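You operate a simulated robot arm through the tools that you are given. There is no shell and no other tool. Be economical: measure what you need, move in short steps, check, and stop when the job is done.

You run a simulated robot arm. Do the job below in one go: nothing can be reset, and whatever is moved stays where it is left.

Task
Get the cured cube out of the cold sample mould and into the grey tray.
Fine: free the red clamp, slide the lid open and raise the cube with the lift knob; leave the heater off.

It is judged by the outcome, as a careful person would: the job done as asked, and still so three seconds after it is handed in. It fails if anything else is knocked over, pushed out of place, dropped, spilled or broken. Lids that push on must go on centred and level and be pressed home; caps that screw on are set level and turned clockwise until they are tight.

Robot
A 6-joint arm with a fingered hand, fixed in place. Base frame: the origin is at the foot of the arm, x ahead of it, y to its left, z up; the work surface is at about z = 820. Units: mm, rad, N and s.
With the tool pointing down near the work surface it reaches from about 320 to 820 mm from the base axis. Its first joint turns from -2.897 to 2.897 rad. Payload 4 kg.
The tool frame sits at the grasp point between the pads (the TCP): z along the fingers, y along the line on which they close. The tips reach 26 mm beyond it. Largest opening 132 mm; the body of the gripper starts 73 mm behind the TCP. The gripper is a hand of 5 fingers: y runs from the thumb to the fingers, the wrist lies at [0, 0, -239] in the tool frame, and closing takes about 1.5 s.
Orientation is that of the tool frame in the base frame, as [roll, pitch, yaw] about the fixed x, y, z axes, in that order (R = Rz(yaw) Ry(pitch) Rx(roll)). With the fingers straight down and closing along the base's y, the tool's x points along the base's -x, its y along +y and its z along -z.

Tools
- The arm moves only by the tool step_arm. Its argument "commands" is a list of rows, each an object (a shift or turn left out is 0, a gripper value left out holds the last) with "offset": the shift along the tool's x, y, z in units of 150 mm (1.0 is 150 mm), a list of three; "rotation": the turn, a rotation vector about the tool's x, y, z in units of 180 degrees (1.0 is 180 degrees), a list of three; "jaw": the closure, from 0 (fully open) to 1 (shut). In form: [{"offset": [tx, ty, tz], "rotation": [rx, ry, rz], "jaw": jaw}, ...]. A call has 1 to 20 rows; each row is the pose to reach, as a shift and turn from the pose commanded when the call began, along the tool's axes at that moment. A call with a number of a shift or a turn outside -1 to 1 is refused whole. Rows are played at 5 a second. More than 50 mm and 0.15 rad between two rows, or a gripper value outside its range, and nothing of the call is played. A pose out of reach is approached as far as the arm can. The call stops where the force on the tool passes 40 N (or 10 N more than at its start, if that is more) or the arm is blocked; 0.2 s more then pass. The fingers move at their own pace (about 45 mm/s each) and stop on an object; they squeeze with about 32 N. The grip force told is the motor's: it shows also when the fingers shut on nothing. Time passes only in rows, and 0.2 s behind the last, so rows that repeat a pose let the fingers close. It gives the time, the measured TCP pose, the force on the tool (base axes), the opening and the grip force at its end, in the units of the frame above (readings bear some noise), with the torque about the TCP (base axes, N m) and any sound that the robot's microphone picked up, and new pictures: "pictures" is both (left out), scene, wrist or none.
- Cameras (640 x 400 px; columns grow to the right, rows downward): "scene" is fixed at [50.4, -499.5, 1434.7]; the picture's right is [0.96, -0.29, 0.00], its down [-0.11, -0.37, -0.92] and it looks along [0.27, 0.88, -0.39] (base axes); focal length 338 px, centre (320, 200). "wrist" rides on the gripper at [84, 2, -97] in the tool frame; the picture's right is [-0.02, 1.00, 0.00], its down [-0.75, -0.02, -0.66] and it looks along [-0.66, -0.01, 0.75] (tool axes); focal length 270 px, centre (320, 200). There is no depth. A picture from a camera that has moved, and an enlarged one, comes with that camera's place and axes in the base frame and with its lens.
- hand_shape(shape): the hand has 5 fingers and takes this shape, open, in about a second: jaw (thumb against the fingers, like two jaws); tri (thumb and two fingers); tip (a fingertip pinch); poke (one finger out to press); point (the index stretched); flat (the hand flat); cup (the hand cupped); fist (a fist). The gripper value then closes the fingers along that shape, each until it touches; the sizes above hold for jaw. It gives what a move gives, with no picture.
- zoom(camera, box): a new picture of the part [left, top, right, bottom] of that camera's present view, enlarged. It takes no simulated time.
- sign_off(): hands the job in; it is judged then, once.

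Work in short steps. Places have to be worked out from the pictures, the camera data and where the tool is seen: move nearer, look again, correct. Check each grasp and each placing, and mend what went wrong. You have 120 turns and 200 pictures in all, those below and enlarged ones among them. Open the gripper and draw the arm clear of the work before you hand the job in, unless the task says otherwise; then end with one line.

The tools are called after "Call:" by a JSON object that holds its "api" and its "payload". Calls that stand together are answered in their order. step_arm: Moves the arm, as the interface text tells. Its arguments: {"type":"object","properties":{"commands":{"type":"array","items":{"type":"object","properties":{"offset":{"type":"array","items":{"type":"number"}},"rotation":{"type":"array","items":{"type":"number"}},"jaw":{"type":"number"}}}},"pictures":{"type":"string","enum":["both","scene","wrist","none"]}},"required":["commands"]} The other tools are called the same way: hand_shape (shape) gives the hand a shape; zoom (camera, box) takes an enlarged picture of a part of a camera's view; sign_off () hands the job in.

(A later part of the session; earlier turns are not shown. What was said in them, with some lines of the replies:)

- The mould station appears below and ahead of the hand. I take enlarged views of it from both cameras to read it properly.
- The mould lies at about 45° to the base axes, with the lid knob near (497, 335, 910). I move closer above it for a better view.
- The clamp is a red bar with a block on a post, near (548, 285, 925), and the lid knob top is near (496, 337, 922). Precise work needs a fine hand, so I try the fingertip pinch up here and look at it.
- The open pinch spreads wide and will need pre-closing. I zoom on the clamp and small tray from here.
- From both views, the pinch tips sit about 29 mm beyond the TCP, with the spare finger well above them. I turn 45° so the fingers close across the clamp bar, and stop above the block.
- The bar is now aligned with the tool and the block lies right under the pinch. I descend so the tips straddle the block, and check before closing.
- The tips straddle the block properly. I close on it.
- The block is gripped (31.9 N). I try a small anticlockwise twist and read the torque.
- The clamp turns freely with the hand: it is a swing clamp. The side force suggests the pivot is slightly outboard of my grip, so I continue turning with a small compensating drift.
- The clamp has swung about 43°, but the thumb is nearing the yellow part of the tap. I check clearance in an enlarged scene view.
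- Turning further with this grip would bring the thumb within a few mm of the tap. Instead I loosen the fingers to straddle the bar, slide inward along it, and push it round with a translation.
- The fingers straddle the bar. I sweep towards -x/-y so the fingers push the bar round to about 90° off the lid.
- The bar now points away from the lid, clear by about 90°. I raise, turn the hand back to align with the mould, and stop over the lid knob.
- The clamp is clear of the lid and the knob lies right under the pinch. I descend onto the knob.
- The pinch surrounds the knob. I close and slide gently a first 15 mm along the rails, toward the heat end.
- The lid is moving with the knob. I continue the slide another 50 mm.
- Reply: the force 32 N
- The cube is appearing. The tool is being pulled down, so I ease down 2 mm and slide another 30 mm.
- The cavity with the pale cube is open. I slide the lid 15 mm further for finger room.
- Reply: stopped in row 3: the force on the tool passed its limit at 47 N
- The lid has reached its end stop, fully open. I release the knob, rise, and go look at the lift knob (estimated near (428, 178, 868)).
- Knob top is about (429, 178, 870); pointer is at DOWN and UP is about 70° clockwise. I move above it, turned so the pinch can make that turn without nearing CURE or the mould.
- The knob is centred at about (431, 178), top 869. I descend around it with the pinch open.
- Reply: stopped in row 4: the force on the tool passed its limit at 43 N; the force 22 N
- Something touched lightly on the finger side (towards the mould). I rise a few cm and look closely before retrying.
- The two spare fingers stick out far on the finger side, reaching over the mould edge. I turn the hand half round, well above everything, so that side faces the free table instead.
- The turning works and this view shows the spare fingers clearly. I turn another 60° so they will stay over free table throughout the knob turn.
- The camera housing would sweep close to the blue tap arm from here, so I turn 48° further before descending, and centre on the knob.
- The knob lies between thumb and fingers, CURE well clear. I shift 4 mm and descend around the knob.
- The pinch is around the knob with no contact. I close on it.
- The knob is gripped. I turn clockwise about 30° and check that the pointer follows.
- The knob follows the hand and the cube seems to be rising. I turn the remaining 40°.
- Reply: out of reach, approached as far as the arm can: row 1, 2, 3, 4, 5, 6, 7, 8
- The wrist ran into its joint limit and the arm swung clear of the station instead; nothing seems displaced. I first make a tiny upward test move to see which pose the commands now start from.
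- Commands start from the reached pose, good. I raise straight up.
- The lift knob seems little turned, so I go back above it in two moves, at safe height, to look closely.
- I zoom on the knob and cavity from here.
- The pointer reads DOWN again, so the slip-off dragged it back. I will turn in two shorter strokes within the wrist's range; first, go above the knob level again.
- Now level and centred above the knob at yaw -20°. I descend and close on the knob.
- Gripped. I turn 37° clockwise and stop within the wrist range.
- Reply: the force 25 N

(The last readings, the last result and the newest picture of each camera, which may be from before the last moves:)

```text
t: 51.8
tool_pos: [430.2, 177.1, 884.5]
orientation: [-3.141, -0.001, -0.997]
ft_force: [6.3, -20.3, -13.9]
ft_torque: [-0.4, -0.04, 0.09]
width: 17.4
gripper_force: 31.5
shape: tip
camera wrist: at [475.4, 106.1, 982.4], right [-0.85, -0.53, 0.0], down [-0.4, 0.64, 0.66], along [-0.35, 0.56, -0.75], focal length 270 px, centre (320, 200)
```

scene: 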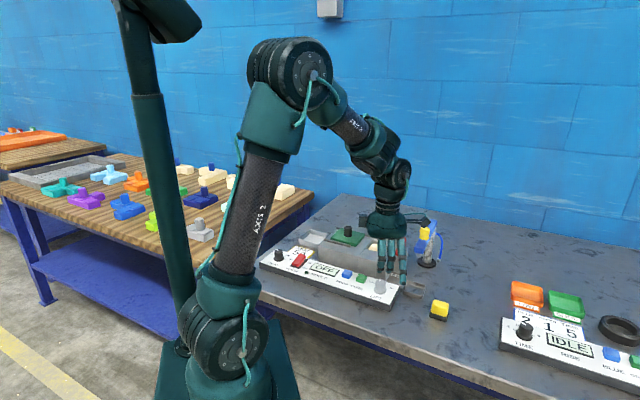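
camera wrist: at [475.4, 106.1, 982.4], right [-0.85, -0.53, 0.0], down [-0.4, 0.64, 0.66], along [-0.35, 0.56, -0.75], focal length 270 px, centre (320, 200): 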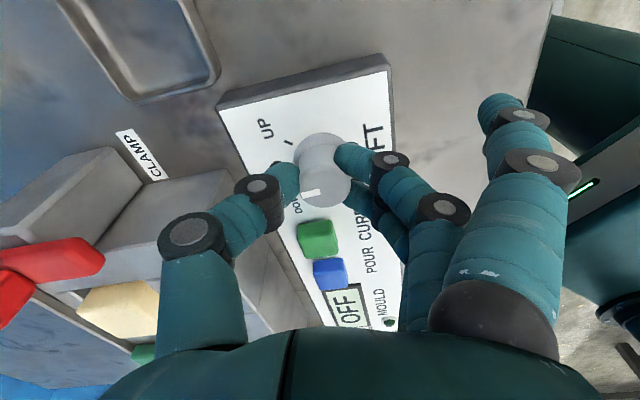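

The pointer followed to about halfway and the cube is up visibly. I release, rise slightly and check that it stays.

Call:
{"api": "step_arm", "payload": {"commands": [{"jaw": 0.65}, {"jaw": 0.65}, {"jaw": 0.65}, {"offset": [0, 0, -0.15], "jaw": 0.65}, {"offset": [0, 0, -0.3], "jaw": 0.65}, {"offset": [0, 0, -0.3], "jaw": 0.65}]}}

Call:
{"api": "zoom", "payload": {"camera": "wrist", "box": [220, 40, 420, 200]}}

```text
t: 53.2
tool_pos: [430.3, 178.5, 931.0]
orientation: [3.14, 0.0, -0.994]
ft_force: [0.6, -0.3, 0.3]
ft_torque: [-0.02, -0.02, 0.01]
width: 45.6
gripper_force: 0.1
shape: tip
camera wrist: at [475.7, 107.2, 1029.0], right [-0.85, -0.53, 0.0], down [-0.4, 0.64, 0.66], along [-0.35, 0.56, -0.75], focal length 270 px, centre (320, 200)
```

scene: 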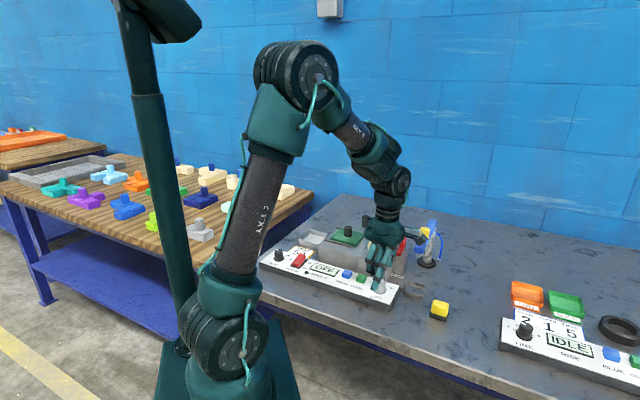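
wrist: 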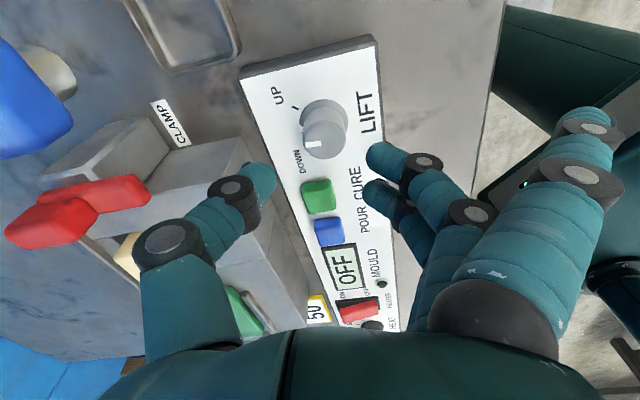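

```text
2.50 times, centred on (320, 120) of wrist
camera zoom: at [475.7, 107.2, 1029.0], right [-0.85, -0.53, 0.0], down [-0.4, 0.64, 0.66], along [-0.35, 0.56, -0.75], focal length 676 px, centre (320, 400)
```

zoom: 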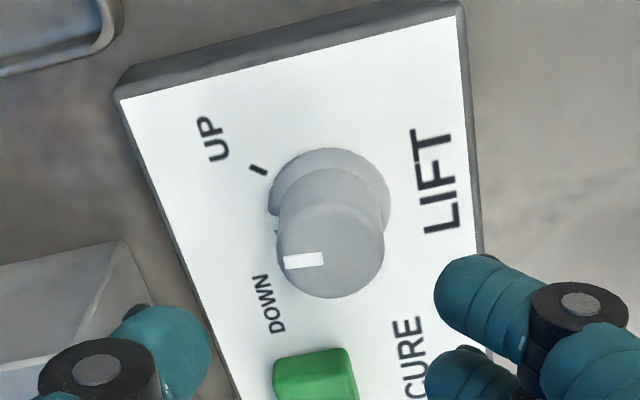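

The pointer stays about halfway. I turn the hand back, descend and regrip for the second stroke.

Call:
{"api": "step_arm", "payload": {"commands": [{"rotation": [0, 0, -0.041]}, {"rotation": [0, 0, -0.082]}, {"rotation": [0, 0, -0.123]}, {"rotation": [0, 0, -0.164]}, {"rotation": [0, 0, -0.205]}, {"offset": [0, 0, 0.15], "rotation": [0, 0, -0.205]}, {"offset": [0, 0, 0.3], "rotation": [0, 0, -0.205]}, {"offset": [0, 0, 0.3], "rotation": [0, 0, -0.205], "jaw": 0.95}, {"offset": [0, 0, 0.3], "rotation": [0, 0, -0.205], "jaw": 0.95}, {"offset": [0, 0, 0.3], "rotation": [0, 0, -0.205], "jaw": 0.95}, {"offset": [0, 0, 0.3], "rotation": [0, 0, -0.205], "jaw": 0.95}, {"offset": [0, 0, 0.3], "rotation": [0, 0, -0.205], "jaw": 0.95}, {"offset": [0, 0, 0.3], "rotation": [0, 0, -0.205], "jaw": 0.95}], "pictures": "wrist"}}

```text
t: 56.0
tool_pos: [431.4, 177.2, 885.0]
orientation: [-3.141, 0.001, -0.35]
ft_force: [3.4, -1.5, -7.0]
ft_torque: [-0.09, -0.02, 0.0]
width: 17.5
gripper_force: 31.8
shape: tip
camera wrist: at [510.2, 147.5, 982.9], right [-0.36, -0.93, 0.0], down [-0.7, 0.27, 0.66], along [-0.61, 0.24, -0.75], focal length 270 px, centre (320, 200)
```

wrist: 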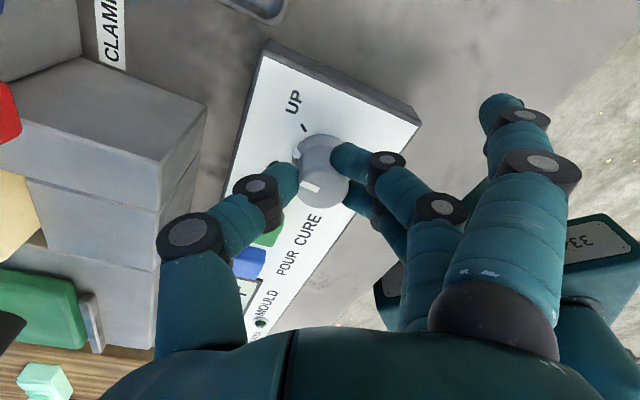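

Regripped, with the pointer now further on. Second clockwise stroke.

Call:
{"api": "step_arm", "payload": {"commands": [{"rotation": [0, 0, 0.035]}, {"rotation": [0, 0, 0.07]}, {"rotation": [0, 0, 0.105]}, {"rotation": [0, 0, 0.14]}, {"rotation": [0, 0, 0.175]}, {"rotation": [0, 0, 0.205]}, {"rotation": [0, 0, 0.205]}, {"rotation": [0, 0, 0.205], "jaw": 0.65}, {"rotation": [0, 0, 0.205], "jaw": 0.65}, {"rotation": [0, 0, 0.205], "jaw": 0.65}, {"offset": [0, 0, -0.15], "rotation": [0, 0, 0.205]}, {"offset": [0, 0, -0.3], "rotation": [0, 0, 0.205]}, {"offset": [0, 0, -0.5], "rotation": [0, 0, 0.205]}, {"offset": [0, 0, -0.5], "rotation": [0, 0, 0.205]}]}}

Call:
{"api": "zoom", "payload": {"camera": "wrist", "box": [120, 40, 420, 240]}}

Call:
{"api": "zoom", "payload": {"camera": "scene", "box": [310, 210, 430, 310]}}

```text
t: 59.0
tool_pos: [428.7, 176.5, 960.6]
orientation: [-3.14, 0.0, -0.993]
ft_force: [-0.2, 0.5, -0.3]
ft_torque: [-0.01, -0.03, 0.03]
width: 45.4
gripper_force: 0.0
shape: tip
camera wrist: at [474.8, 106.0, 1057.7], right [-0.85, -0.53, 0.0], down [-0.4, 0.64, 0.66], along [-0.35, 0.56, -0.75], focal length 270 px, centre (320, 200)
```

scene: 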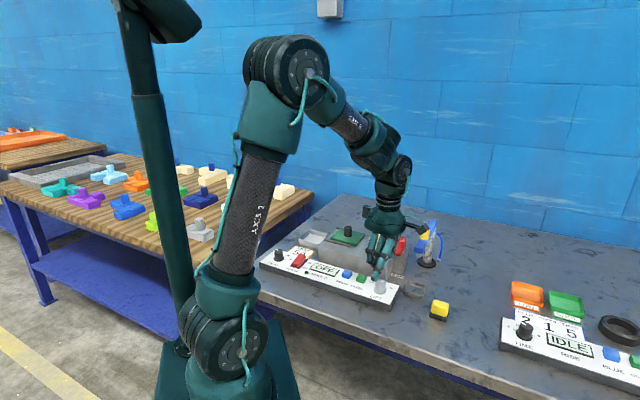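
wrist: 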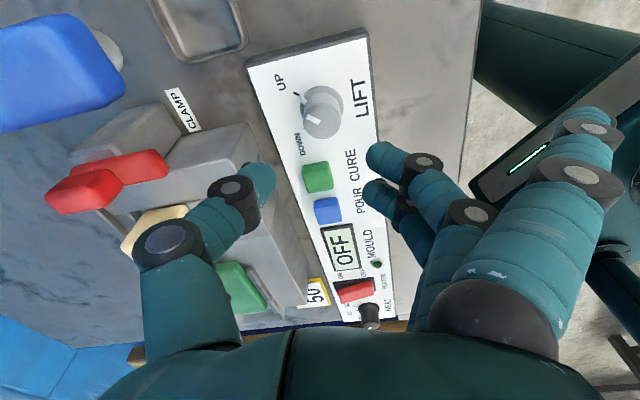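

```text
2.00 times, centred on (270, 140) of wrist
camera zoom: at [474.8, 106.0, 1057.7], right [-0.85, -0.53, 0.0], down [-0.4, 0.64, 0.66], along [-0.35, 0.56, -0.75], focal length 541 px, centre (420, 320)
```

zoom: 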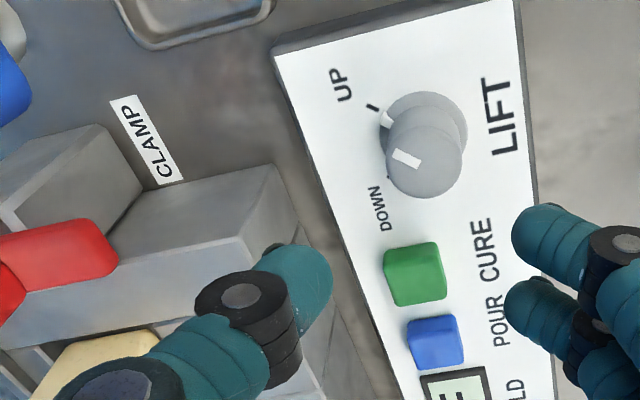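

```text
4.00 times, centred on (370, 260) of scene
camera zoom: at [50.4, -499.5, 1434.7], right [0.96, -0.29, 0.0], down [-0.11, -0.37, -0.92], along [0.27, 0.88, -0.39], focal length 1353 px, centre (120, -40)
```

zoom: 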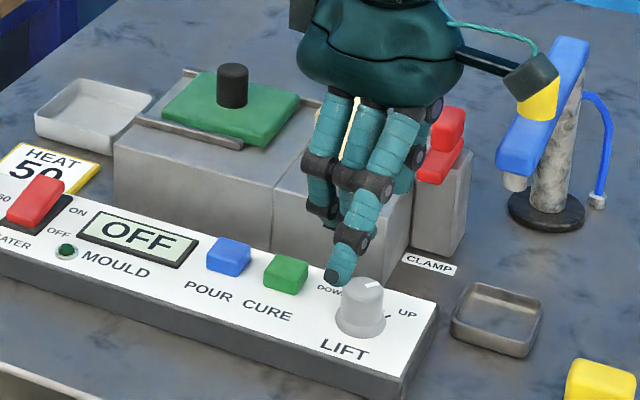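

The lift pointer is at UP and the cube is raised. I rise well clear and turn the hand back to the earlier orientation for taking the cube.

Call:
{"api": "step_arm", "payload": {"commands": [{"offset": [0, 0, -0.3]}, {"offset": [0, 0, -0.6]}, {"offset": [0, 0, -0.8]}, {"offset": [0, 0, -0.8], "rotation": [0, 0, -0.045]}, {"offset": [0, 0, -0.8], "rotation": [0, 0, -0.09]}, {"offset": [0, 0, -0.8], "rotation": [0, 0, -0.135]}, {"offset": [0, 0, -0.8], "rotation": [0, 0, -0.18]}, {"offset": [0, 0, -0.8], "rotation": [0, 0, -0.225]}, {"offset": [0, 0, -0.8], "rotation": [0, 0, -0.27]}, {"offset": [0, 0, -0.8], "rotation": [0, 0, -0.315]}, {"offset": [0, 0, -0.8], "rotation": [0, 0, -0.36]}, {"offset": [0, 0, -0.8], "rotation": [0, 0, -0.405]}, {"offset": [0, 0, -0.8], "rotation": [0, 0, -0.45]}, {"offset": [0, 0, -0.8], "rotation": [0, 0, -0.495]}, {"offset": [0, 0, -0.8], "rotation": [0, 0, -0.533]}], "pictures": "none"}}

Call:
{"api": "step_arm", "payload": {"commands": [{"rotation": [0, 0, -0.045]}, {"rotation": [0, 0, -0.09]}, {"rotation": [0, 0, -0.135]}, {"rotation": [0, 0, -0.18]}, {"rotation": [0, 0, -0.225]}, {"rotation": [0, 0, -0.27]}, {"rotation": [0, 0, -0.315]}, {"rotation": [0, 0, -0.36]}, {"rotation": [0, 0, -0.405]}, {"rotation": [0, 0, -0.45]}, {"rotation": [0, 0, -0.495]}, {"rotation": [0, 0, -0.533]}, {"rotation": [0, 0, -0.533]}]}}

```text
t: 62.2
tool_pos: [429.9, 178.0, 1079.8]
orientation: [3.141, 0.0, 0.682]
ft_force: [-0.3, -0.6, 0.6]
ft_torque: [-0.02, 0.0, 0.03]
width: 45.3
gripper_force: 0.0
shape: tip
```

```text
t: 65.0
tool_pos: [428.9, 177.4, 1079.9]
orientation: [3.141, -0.001, 2.357]
ft_force: [0.3, -0.1, -0.1]
ft_torque: [-0.02, -0.03, 0.0]
width: 45.6
gripper_force: 0.2
shape: tip
camera wrist: at [371.9, 238.9, 1177.4], right [0.72, 0.69, 0.0], down [0.52, -0.54, 0.66], along [0.46, -0.47, -0.75], focal length 270 px, centre (320, 200)
```

scene: 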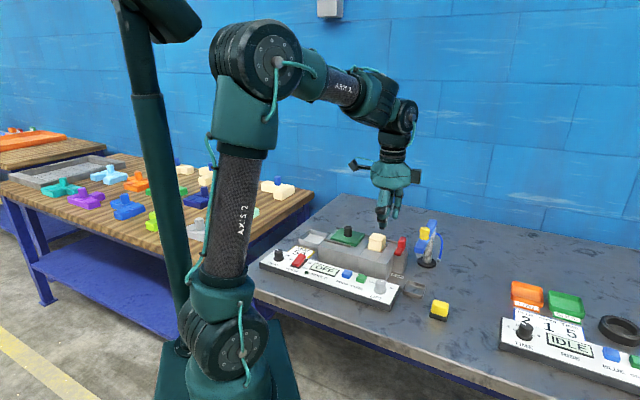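
wrist: 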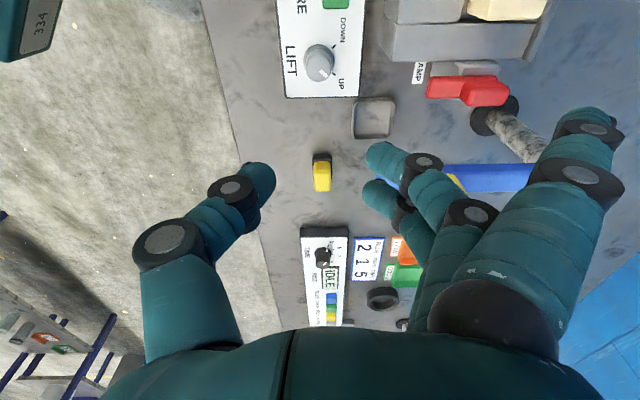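

The cube now stands well out of the mould. I zoom to measure it and look at both trays.

Call:
{"api": "zoom", "payload": {"camera": "scene", "box": [280, 210, 440, 310]}}

Call:
{"api": "step_arm", "payload": {"commands": [{"offset": [0.05, 0.3, 0]}, {"offset": [0.1, 0.6, 0], "jaw": 0.45}, {"offset": [0.15, 0.9, 0]}, {"offset": [0.17, 1.0, 0.2]}, {"offset": [0.4, 1.0, 0.2]}, {"offset": [0.5, 1.0, 0.2]}, {"offset": [0.5, 1.0, 0.2]}]}}

```text
4.00 times, centred on (360, 260) of scene
camera zoom: at [50.4, -499.5, 1434.7], right [0.96, -0.29, 0.0], down [-0.11, -0.37, -0.92], along [0.27, 0.88, -0.39], focal length 1353 px, centre (160, -40)
```

zoom: 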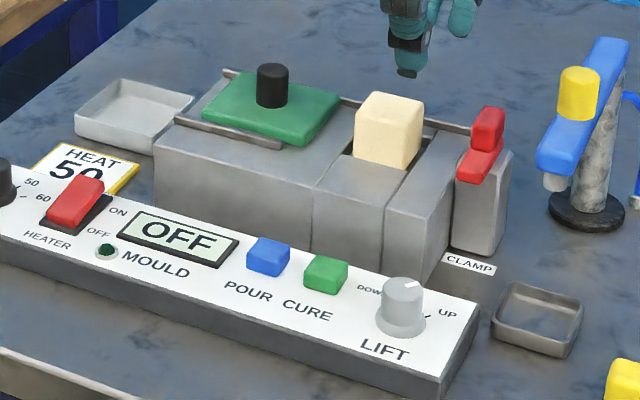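

```text
t: 66.6
tool_pos: [482.5, 335.6, 1050.5]
orientation: [-3.141, 0.001, 2.357]
ft_force: [-0.1, 0.3, -0.2]
ft_torque: [0.0, 0.01, 0.02]
width: 71.9
gripper_force: 0.1
shape: tip
camera wrist: at [425.2, 397.0, 1148.3], right [0.72, 0.69, 0.0], down [0.52, -0.54, 0.66], along [0.46, -0.48, -0.75], focal length 270 px, centre (320, 200)
```

scene: 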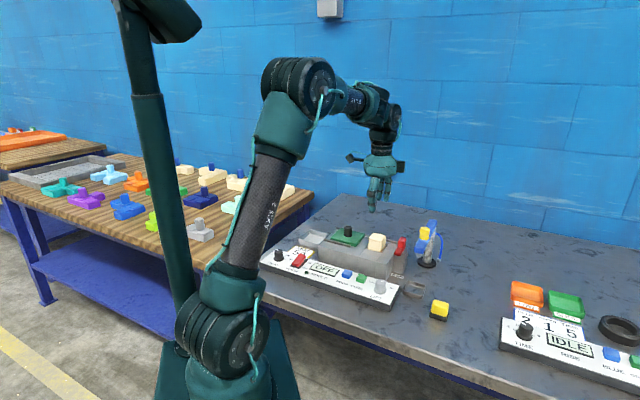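
wrist: 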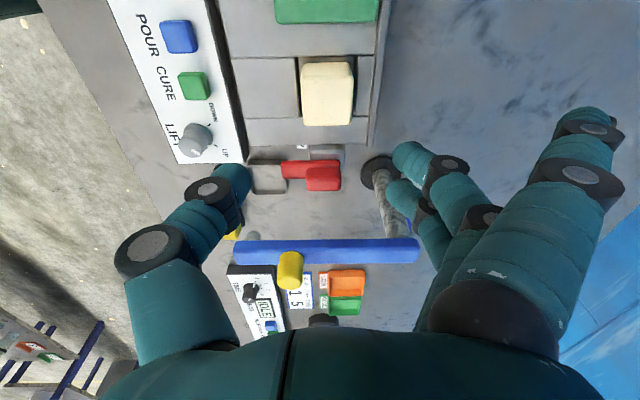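

I zoom on each tray to settle which is "the grey tray".

Call:
{"api": "zoom", "payload": {"camera": "scene", "box": [290, 220, 340, 260]}}

Call:
{"api": "zoom", "payload": {"camera": "scene", "box": [390, 265, 450, 325]}}

Call:
{"api": "zoom", "payload": {"camera": "wrist", "box": [230, 0, 430, 200]}}

```text
10.00 times, centred on (315, 240) of scene
camera zoom: at [50.4, -499.5, 1434.7], right [0.96, -0.29, 0.0], down [-0.11, -0.37, -0.92], along [0.27, 0.88, -0.39], focal length 3382 px, centre (370, -200)
```

zoom: 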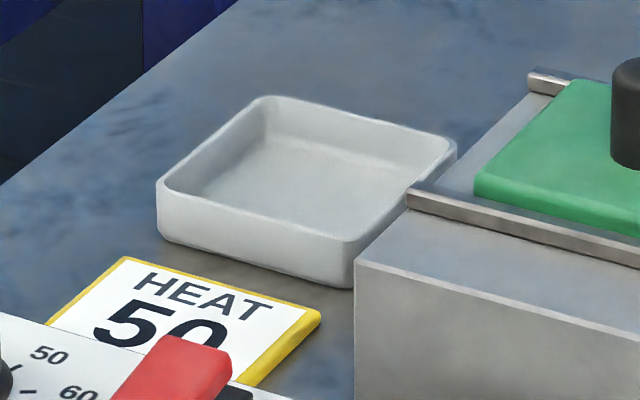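

```text
6.67 times, centred on (420, 295) of scene
camera zoom: at [50.4, -499.5, 1434.7], right [0.96, -0.29, 0.0], down [-0.11, -0.37, -0.92], along [0.27, 0.88, -0.39], focal length 2255 px, centre (-347, -433)
```

zoom: 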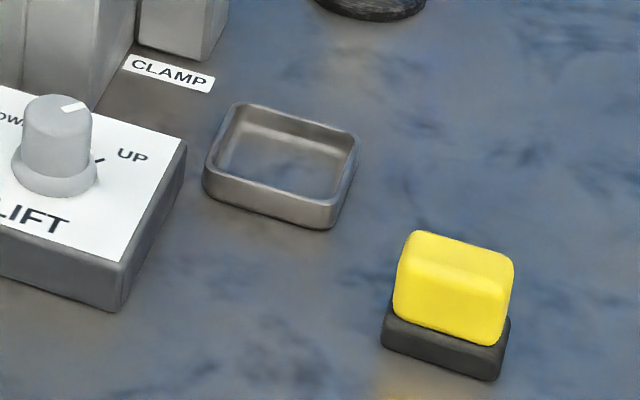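

```text
2.00 times, centred on (330, 100) of wrist
camera zoom: at [425.2, 397.0, 1148.3], right [0.72, 0.69, 0.0], down [0.52, -0.54, 0.66], along [0.46, -0.48, -0.75], focal length 541 px, centre (300, 400)
```

zoom: 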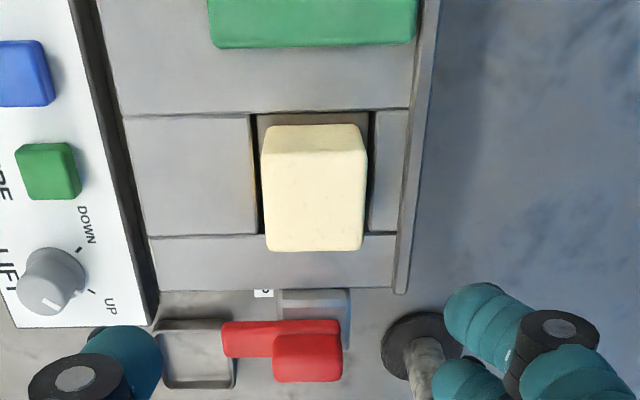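

The left tray is a real light-grey tray, while the right one is an open frame, so the left one is my target. Cube top is around (497, 331, ~917), about 42 mm wide. I descend partway over it.

Call:
{"api": "step_arm", "payload": {"commands": [{"offset": [-0.045, 0.025, 0.2]}, {"offset": [-0.09, 0.047, 0.4]}, {"offset": [-0.09, 0.047, 0.6]}, {"offset": [-0.09, 0.047, 0.6]}]}}

Call:
{"api": "zoom", "payload": {"camera": "scene", "box": [310, 190, 430, 290]}}

```text
t: 67.6
tool_pos: [498.1, 332.6, 959.2]
orientation: [3.141, -0.001, 2.356]
ft_force: [0.1, -0.1, -0.3]
ft_torque: [0.01, 0.01, 0.0]
width: 71.9
gripper_force: 0.1
shape: tip
camera wrist: at [440.5, 395.1, 1056.9], right [0.72, 0.69, 0.0], down [0.52, -0.54, 0.66], along [0.46, -0.48, -0.75], focal length 270 px, centre (320, 200)
```

scene: 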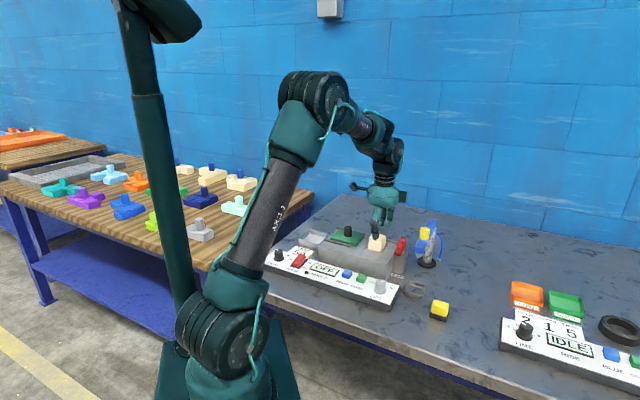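
wrist: 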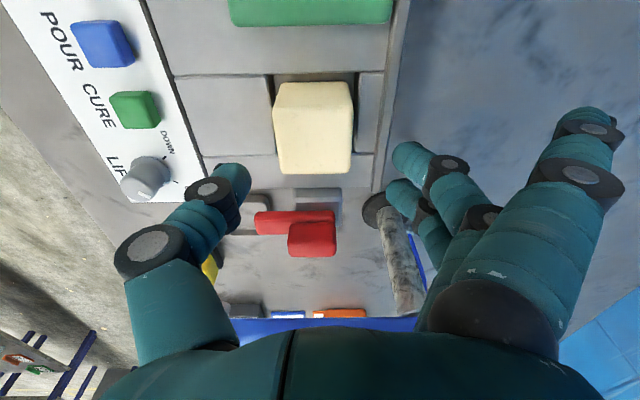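

```text
4.00 times, centred on (370, 240) of scene
camera zoom: at [50.4, -499.5, 1434.7], right [0.96, -0.29, 0.0], down [-0.11, -0.37, -0.92], along [0.27, 0.88, -0.39], focal length 1353 px, centre (120, 40)
```

zoom: 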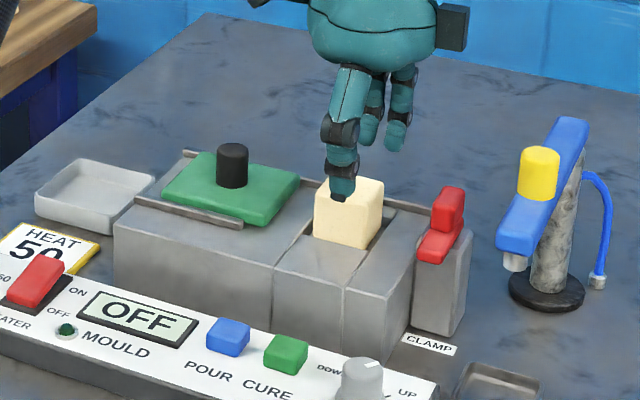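

The cube is between the tips, about 5 mm toward the lid side of the pinch centre. I correct that and descend to grasp height.

Call:
{"api": "step_arm", "payload": {"commands": [{"offset": [0.033, -0.01, 0.08]}, {"offset": [0.033, -0.01, 0.16]}, {"offset": [0.033, -0.01, 0.235]}, {"offset": [0.033, -0.01, 0.235]}]}}

Call:
{"api": "zoom", "payload": {"camera": "scene", "box": [310, 190, 430, 290]}}

```text
t: 68.6
tool_pos: [494.2, 334.8, 924.2]
orientation: [3.141, 0.001, 2.356]
ft_force: [0.3, 0.3, -0.7]
ft_torque: [0.02, -0.01, -0.01]
width: 71.8
gripper_force: 0.0
shape: tip
camera wrist: at [435.4, 396.8, 1022.0], right [0.72, 0.69, 0.0], down [0.52, -0.54, 0.66], along [0.46, -0.47, -0.75], focal length 270 px, centre (320, 200)
```

scene: 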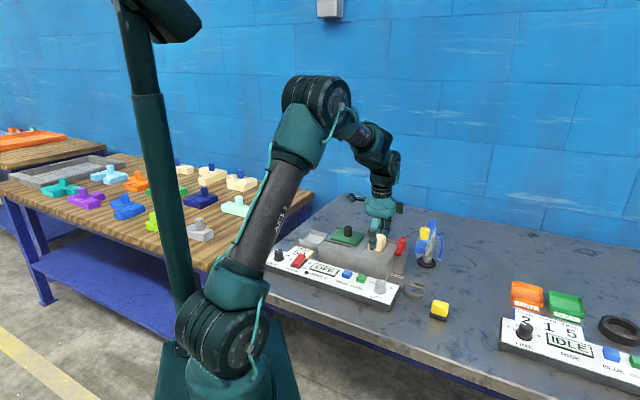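
wrist: 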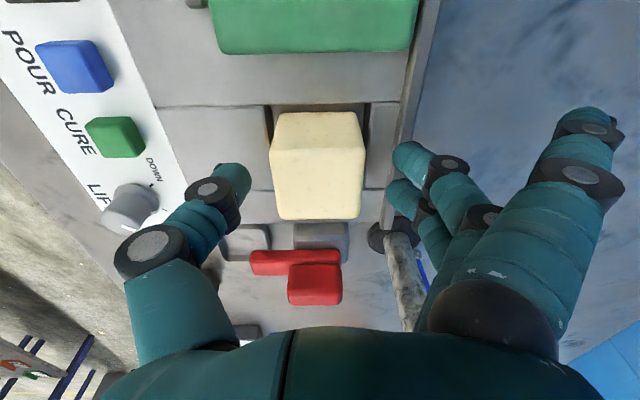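

```text
4.00 times, centred on (370, 240) of scene
camera zoom: at [50.4, -499.5, 1434.7], right [0.96, -0.29, 0.0], down [-0.11, -0.37, -0.92], along [0.27, 0.88, -0.39], focal length 1353 px, centre (120, 40)
```

zoom: 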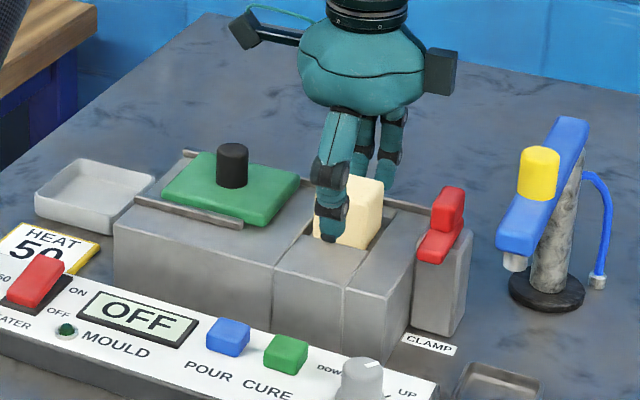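

Well placed. I close on the cube.

Call:
{"api": "step_arm", "payload": {"commands": [{"jaw": 0.95}, {"jaw": 0.95}, {"jaw": 0.95}, {"jaw": 0.95}, {"jaw": 0.95}, {"jaw": 0.95}], "pictures": "wrist"}}

Call:
{"api": "zoom", "payload": {"camera": "scene", "box": [310, 190, 430, 290]}}

```text
t: 70.0
tool_pos: [494.3, 335.1, 924.6]
orientation: [3.14, 0.002, 2.356]
ft_force: [-0.5, 0.0, -0.6]
ft_torque: [0.01, -0.01, -0.05]
width: 37.8
gripper_force: 31.8
shape: tip
camera wrist: at [435.4, 396.8, 1022.1], right [0.72, 0.69, 0.0], down [0.52, -0.54, 0.66], along [0.46, -0.48, -0.75], focal length 270 px, centre (320, 200)
```

wrist: 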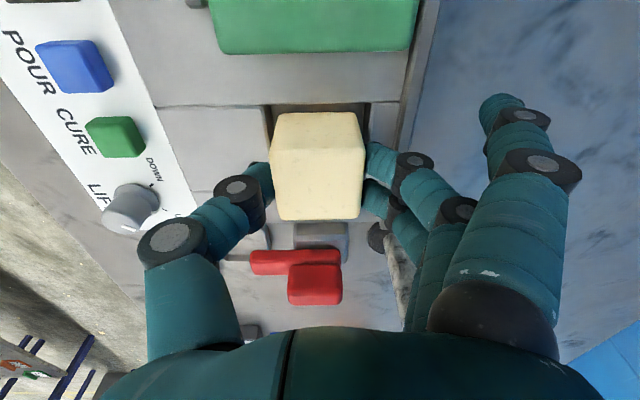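

```text
4.00 times, centred on (370, 240) of scene
camera zoom: at [50.4, -499.5, 1434.7], right [0.96, -0.29, 0.0], down [-0.11, -0.37, -0.92], along [0.27, 0.88, -0.39], focal length 1353 px, centre (120, 40)
```

zoom: 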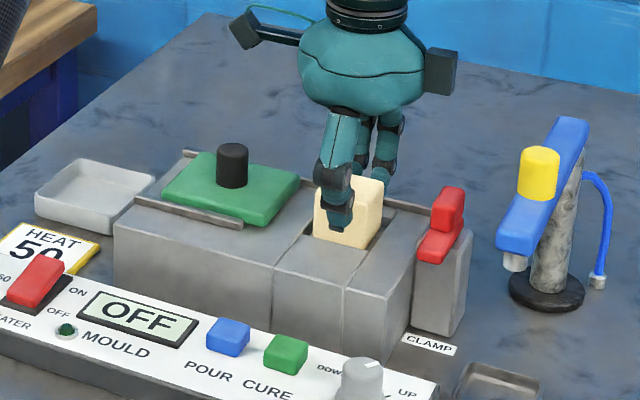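

The cube is held (37.8 mm, 31.8 N). I lift slowly and check that it comes along.

Call:
{"api": "step_arm", "payload": {"commands": [{"offset": [0, 0, -0.08]}, {"offset": [0, 0, -0.2]}, {"offset": [0, 0, -0.35]}, {"offset": [0, 0, -0.5]}, {"offset": [0, 0, -0.6]}, {"offset": [0, 0, -0.6]}]}}

Call:
{"api": "zoom", "payload": {"camera": "scene", "box": [310, 170, 430, 270]}}

```text
t: 71.4
tool_pos: [492.5, 334.9, 1016.1]
orientation: [-3.141, 0.0, 2.356]
ft_force: [-0.6, -0.3, 0.1]
ft_torque: [0.03, -0.03, -0.01]
width: 37.6
gripper_force: 32.0
shape: tip
camera wrist: at [434.7, 396.5, 1113.3], right [0.72, 0.69, 0.0], down [0.52, -0.54, 0.66], along [0.46, -0.48, -0.75], focal length 270 px, centre (320, 200)
```

scene: 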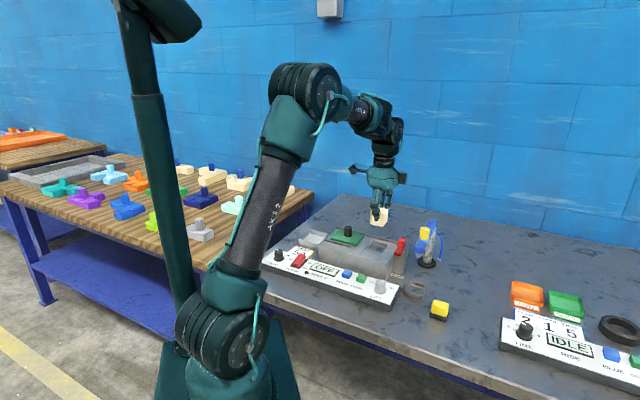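
wrist: 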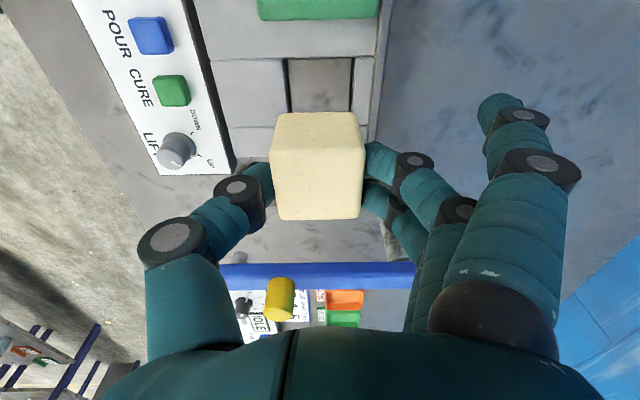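

```text
4.00 times, centred on (370, 220) of scene
camera zoom: at [50.4, -499.5, 1434.7], right [0.96, -0.29, 0.0], down [-0.11, -0.37, -0.92], along [0.27, 0.88, -0.39], focal length 1353 px, centre (120, 120)
```

zoom: 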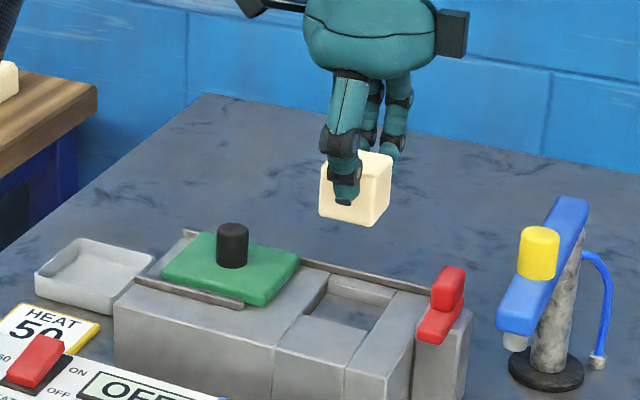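

The cube is in hand. The grey tray measures as a 45° square centred near (340, 520), rim about z 844. I carry the cube towards it at height, first part.

Call:
{"api": "step_arm", "payload": {"commands": [{"offset": [0.2, 0.02, 0]}, {"offset": [0.4, 0.04, 0]}, {"offset": [0.6, 0.06, 0]}, {"offset": [0.8, 0.08, 0]}, {"offset": [1.0, 0.1, 0]}, {"offset": [1.0, 0.1, 0]}]}}

```text
t: 72.8
tool_pos: [396.4, 451.3, 1015.4]
orientation: [-3.141, 0.0, 2.357]
ft_force: [-0.9, 0.0, 0.3]
ft_torque: [-0.01, -0.01, 0.02]
width: 37.5
gripper_force: 32.0
shape: tip
camera wrist: at [338.4, 512.1, 1112.4], right [0.72, 0.69, 0.0], down [0.52, -0.54, 0.66], along [0.46, -0.48, -0.75], focal length 270 px, centre (320, 200)
```

scene: 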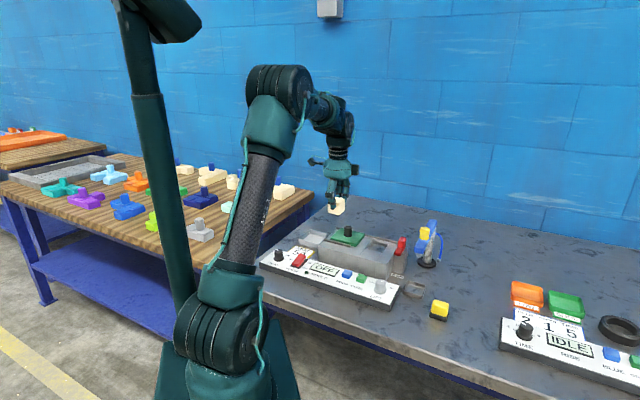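
wrist: 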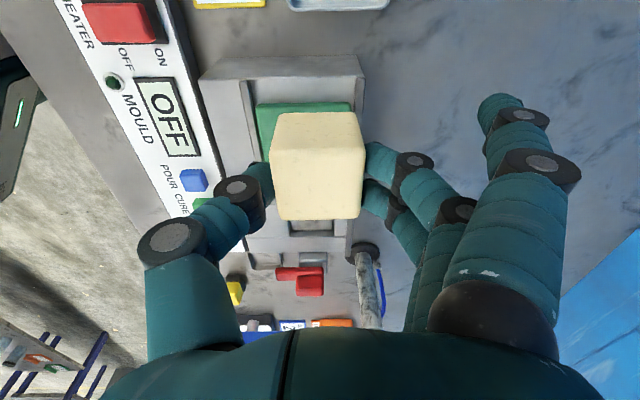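

The tray's near edge is seen from here; its centre comes out near (340, 523). I move above it and come lower.

Call:
{"api": "step_arm", "payload": {"commands": [{"offset": [0.2, 0.02, 0]}, {"offset": [0.4, 0.05, 0]}, {"offset": [0.6, 0.075, 0]}, {"offset": [0.6, 0.075, 0.2]}, {"offset": [0.6, 0.075, 0.4]}, {"offset": [0.6, 0.075, 0.55]}, {"offset": [0.6, 0.075, 0.55]}]}}

Call:
{"api": "zoom", "payload": {"camera": "scene", "box": [270, 180, 370, 270]}}

Call:
{"api": "zoom", "payload": {"camera": "wrist", "box": [200, 60, 440, 260]}}

```text
t: 74.4
tool_pos: [342.6, 521.1, 933.8]
orientation: [3.141, 0.0, 2.357]
ft_force: [-0.4, -0.3, -0.3]
ft_torque: [0.0, 0.0, -0.03]
width: 37.7
gripper_force: 31.8
shape: tip
camera wrist: at [284.2, 583.2, 1031.6], right [0.72, 0.69, 0.0], down [0.52, -0.54, 0.66], along [0.46, -0.47, -0.75], focal length 270 px, centre (320, 200)
```

scene: 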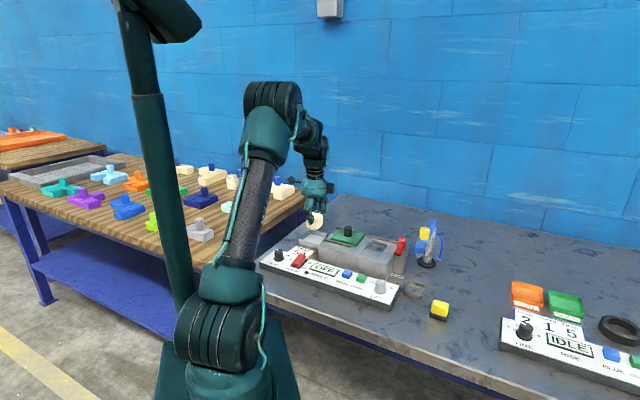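
wrist: 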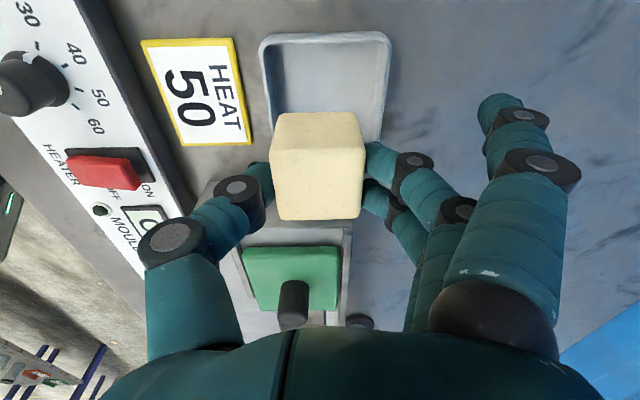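

```text
4.44 times, centred on (320, 225) of scene
camera zoom: at [50.4, -499.5, 1434.7], right [0.96, -0.29, 0.0], down [-0.11, -0.37, -0.92], along [0.27, 0.88, -0.39], focal length 1503 px, centre (320, 89)
```

zoom: 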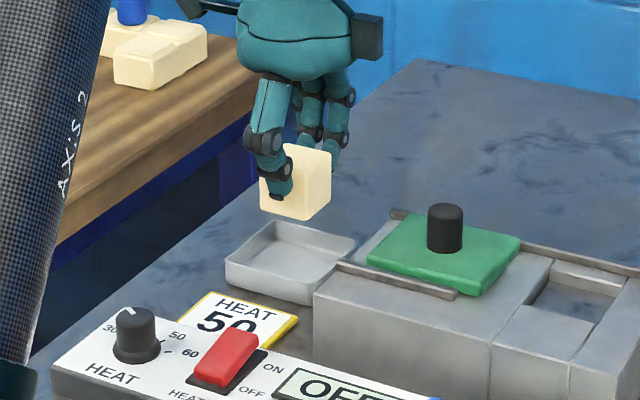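

```text
2.00 times, centred on (320, 160) of wrist
camera zoom: at [284.2, 583.2, 1031.6], right [0.72, 0.69, 0.0], down [0.52, -0.54, 0.66], along [0.46, -0.47, -0.75], focal length 541 px, centre (320, 280)
```

zoom: 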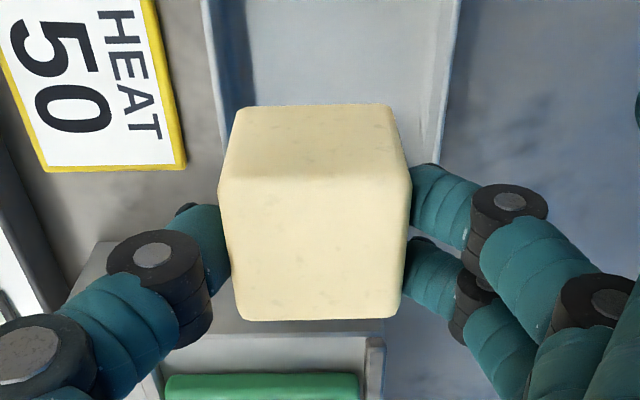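

The tray centre appears about 5 mm further in both tool x and y. I correct and lower further, still above the rim.

Call:
{"api": "step_arm", "payload": {"commands": [{"offset": [0.035, 0.035, 0.1]}, {"offset": [0.035, 0.035, 0.2]}, {"offset": [0.035, 0.035, 0.26]}, {"offset": [0.035, 0.035, 0.26]}]}}

Call:
{"api": "zoom", "payload": {"camera": "scene", "box": [280, 200, 360, 260]}}

```text
t: 75.4
tool_pos: [341.8, 530.2, 893.4]
orientation: [-3.141, 0.001, 2.356]
ft_force: [0.5, -0.6, -1.0]
ft_torque: [-0.02, 0.0, 0.02]
width: 37.5
gripper_force: 32.0
shape: tip
camera wrist: at [283.9, 591.7, 991.0], right [0.72, 0.69, 0.0], down [0.52, -0.54, 0.66], along [0.46, -0.48, -0.75], focal length 270 px, centre (320, 200)
```

scene: 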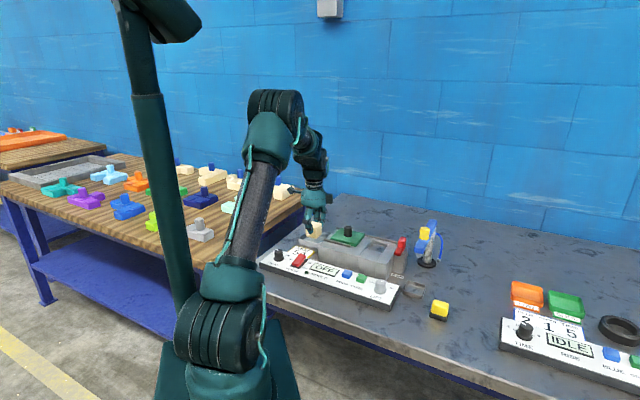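
wrist: 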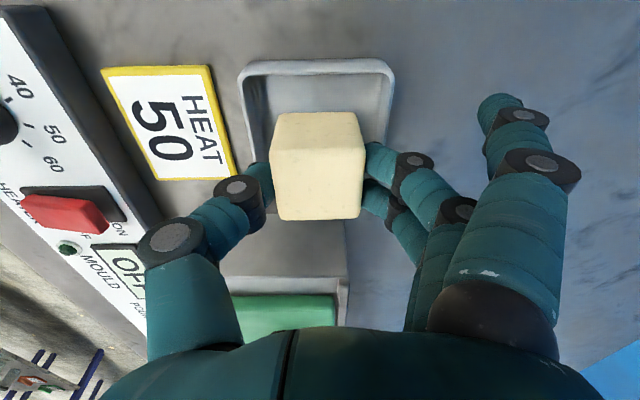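

```text
6.67 times, centred on (320, 230) of scene
camera zoom: at [50.4, -499.5, 1434.7], right [0.96, -0.29, 0.0], down [-0.11, -0.37, -0.92], along [0.27, 0.88, -0.39], focal length 2255 px, centre (320, 0)
```

zoom: 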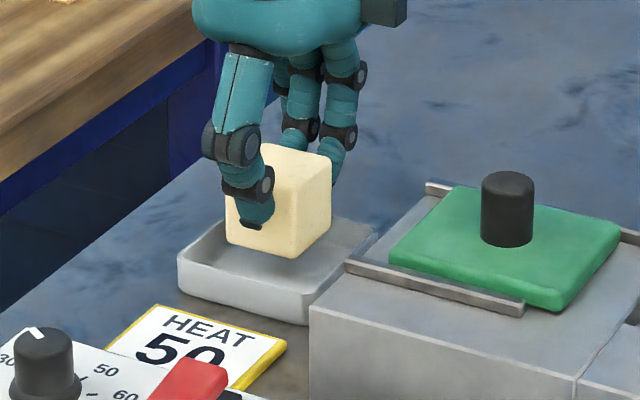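

The cube is centred laterally; I move 4 mm further in and lower slowly to just above the expected contact.

Call:
{"api": "step_arm", "payload": {"commands": [{"offset": [0.027, 0, 0.03]}, {"offset": [0.027, 0, 0.06]}, {"offset": [0.027, 0, 0.08]}, {"offset": [0.027, 0, 0.095]}, {"offset": [0.027, 0, 0.095]}], "pictures": "none"}}

Call:
{"api": "zoom", "payload": {"camera": "scene", "box": [280, 200, 360, 260]}}

```text
t: 76.6
tool_pos: [340.1, 533.1, 881.5]
orientation: [-3.141, 0.0, 2.357]
ft_force: [-0.1, -0.3, -0.3]
ft_torque: [0.02, 0.0, 0.02]
width: 37.8
gripper_force: 31.8
shape: tip
```

```text
6.67 times, centred on (320, 230) of scene
camera zoom: at [50.4, -499.5, 1434.7], right [0.96, -0.29, 0.0], down [-0.11, -0.37, -0.92], along [0.27, 0.88, -0.39], focal length 2255 px, centre (320, 0)
```

zoom: 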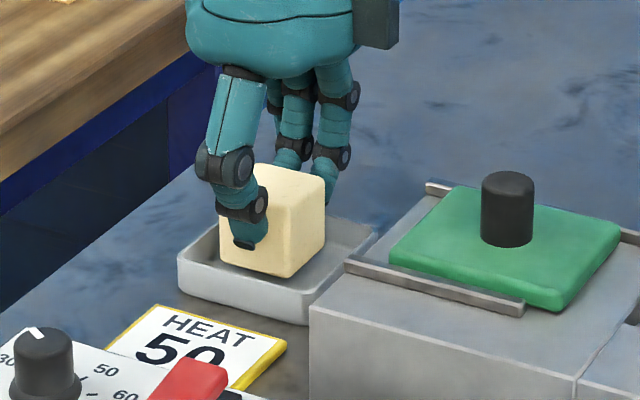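

Inside the rim outline and not yet touching. I lower in fine steps until a contact force shows.

Call:
{"api": "step_arm", "payload": {"commands": [{"offset": [0, 0, 0.008]}, {"offset": [0, 0, 0.016]}, {"offset": [0, 0, 0.024]}, {"offset": [0, 0, 0.032]}], "pictures": "none"}}

```text
t: 77.6
tool_pos: [339.5, 533.2, 875.5]
orientation: [3.141, 0.001, 2.357]
ft_force: [-0.3, 0.2, -0.7]
ft_torque: [-0.02, -0.06, -0.01]
width: 37.6
gripper_force: 31.4
shape: tip
```

Call:
{"api": "step_arm", "payload": {"commands": [{"offset": [0, 0, 0.01]}, {"offset": [0, 0, 0.02]}, {"offset": [0, 0, 0.02]}], "pictures": "wrist"}}

Call:
{"api": "zoom", "payload": {"camera": "scene", "box": [290, 210, 350, 255]}}

```text
t: 78.4
tool_pos: [340.0, 532.1, 871.7]
orientation: [3.14, 0.001, 2.357]
ft_force: [-0.3, 0.0, 2.7]
ft_torque: [0.02, -0.04, -0.02]
width: 37.5
gripper_force: 32.3
shape: tip
camera wrist: at [281.1, 594.8, 969.6], right [0.72, 0.69, 0.0], down [0.52, -0.54, 0.66], along [0.46, -0.47, -0.75], focal length 270 px, centre (320, 200)
```

wrist: 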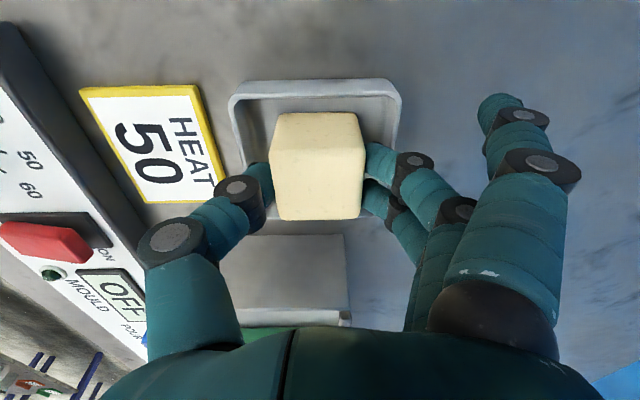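

```text
8.89 times, centred on (320, 232) of scene
camera zoom: at [50.4, -499.5, 1434.7], right [0.96, -0.29, 0.0], down [-0.11, -0.37, -0.92], along [0.27, 0.88, -0.39], focal length 3006 px, centre (320, -89)
```

zoom: 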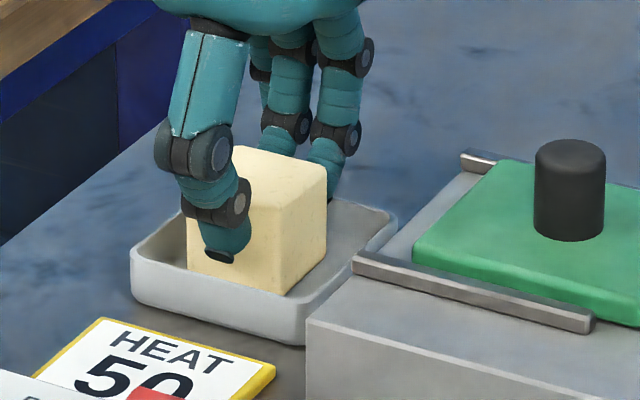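

Contact begins (2.7 N) with the cube in the tray. I settle 1 mm more and open slightly, then rise.

Call:
{"api": "step_arm", "payload": {"commands": [{"offset": [0, 0, 0.007]}, {"offset": [0, 0, 0.007], "jaw": 0.63}, {"offset": [0, 0, 0.007], "jaw": 0.63}, {"offset": [0, 0, 0.007], "jaw": 0.63}, {"offset": [0, 0, 0.007], "jaw": 0.63}], "pictures": "wrist"}}

Call:
{"api": "zoom", "payload": {"camera": "scene", "box": [290, 210, 350, 255]}}

```text
t: 79.6
tool_pos: [340.2, 532.3, 872.2]
orientation: [-3.141, 0.0, 2.357]
ft_force: [-0.8, 1.1, 0.7]
ft_torque: [0.03, 0.04, -0.04]
width: 48.0
gripper_force: 0.1
shape: tip
camera wrist: at [281.2, 595.0, 968.7], right [0.72, 0.69, 0.0], down [0.52, -0.54, 0.66], along [0.46, -0.48, -0.75], focal length 270 px, centre (320, 200)
```

wrist: 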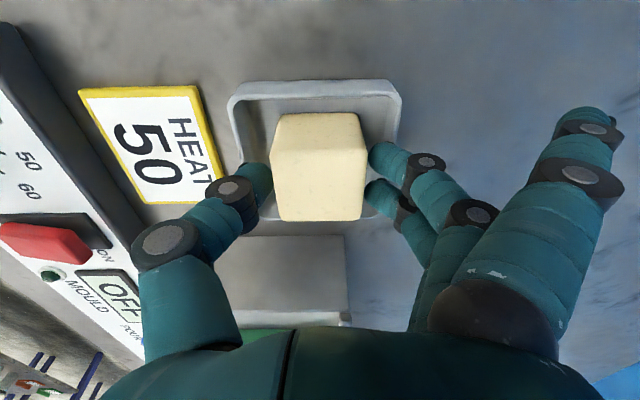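

```text
8.89 times, centred on (320, 232) of scene
camera zoom: at [50.4, -499.5, 1434.7], right [0.96, -0.29, 0.0], down [-0.11, -0.37, -0.92], along [0.27, 0.88, -0.39], focal length 3006 px, centre (320, -89)
```

zoom: 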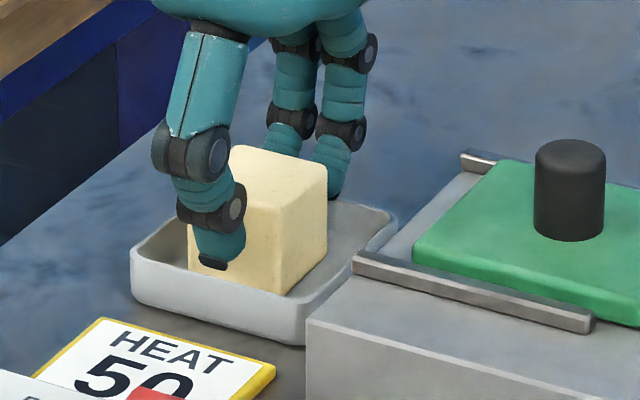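

The cube is released and stands level in the tray. I raise the hand straight up and clear.

Call:
{"api": "step_arm", "payload": {"commands": [{"offset": [0, 0, -0.1]}, {"offset": [0, 0, -0.3]}, {"offset": [0, 0, -0.6], "jaw": 0.3}, {"offset": [0, 0, -0.9], "jaw": 0.0}, {"offset": [0, 0, -1.0], "jaw": 0.0}, {"offset": [0.3, 0, -1.0], "jaw": 0.0}, {"offset": [0.4, 0, -1.0], "jaw": 0.0}, {"offset": [0.4, 0, -1.0], "jaw": 0.0}]}}

Call:
{"api": "zoom", "payload": {"camera": "scene", "box": [260, 200, 460, 325]}}

```text
t: 81.4
tool_pos: [298.3, 575.4, 1020.4]
orientation: [-3.141, 0.001, 2.355]
ft_force: [0.0, -1.7, -0.6]
ft_torque: [0.01, 0.0, 0.01]
width: 131.8
gripper_force: 0.1
shape: tip
camera wrist: at [239.2, 637.1, 1117.5], right [0.72, 0.69, 0.0], down [0.52, -0.54, 0.66], along [0.46, -0.48, -0.75], focal length 270 px, centre (320, 200)
```

scene: 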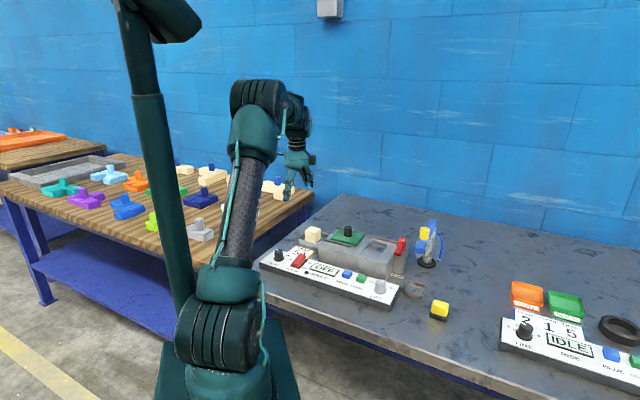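
wrist: 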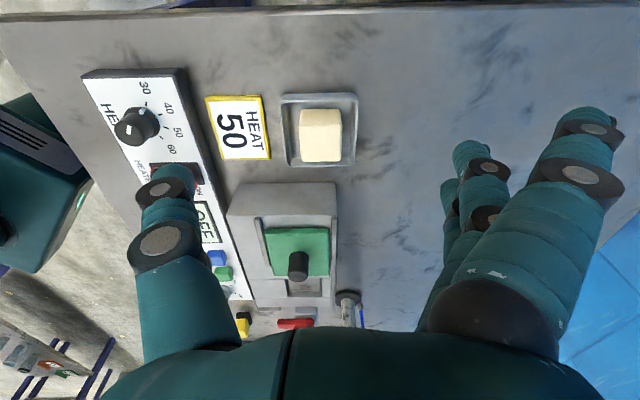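

```text
3.20 times, centred on (360, 262) of scene
camera zoom: at [50.4, -499.5, 1434.7], right [0.96, -0.29, 0.0], down [-0.11, -0.37, -0.92], along [0.27, 0.88, -0.39], focal length 1082 px, centre (192, 0)
```

zoom: 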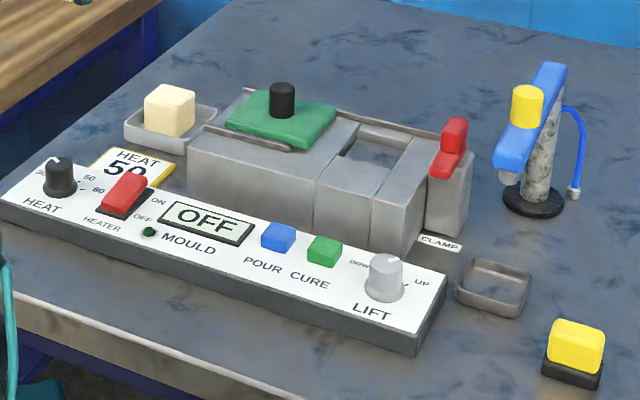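

The cube sits flat in the grey tray, the heater is still off, nothing else has moved, and the hand is open and clear. I hand the job in.

Call:
{"api": "sign_off", "payload": {}}

```text
The job is handed in.
```

The cured cube is out of the mould and resting flat in the light-grey tray; the clamp is freed, the lid is open, the lift knob was turned up, and the heater was left off.
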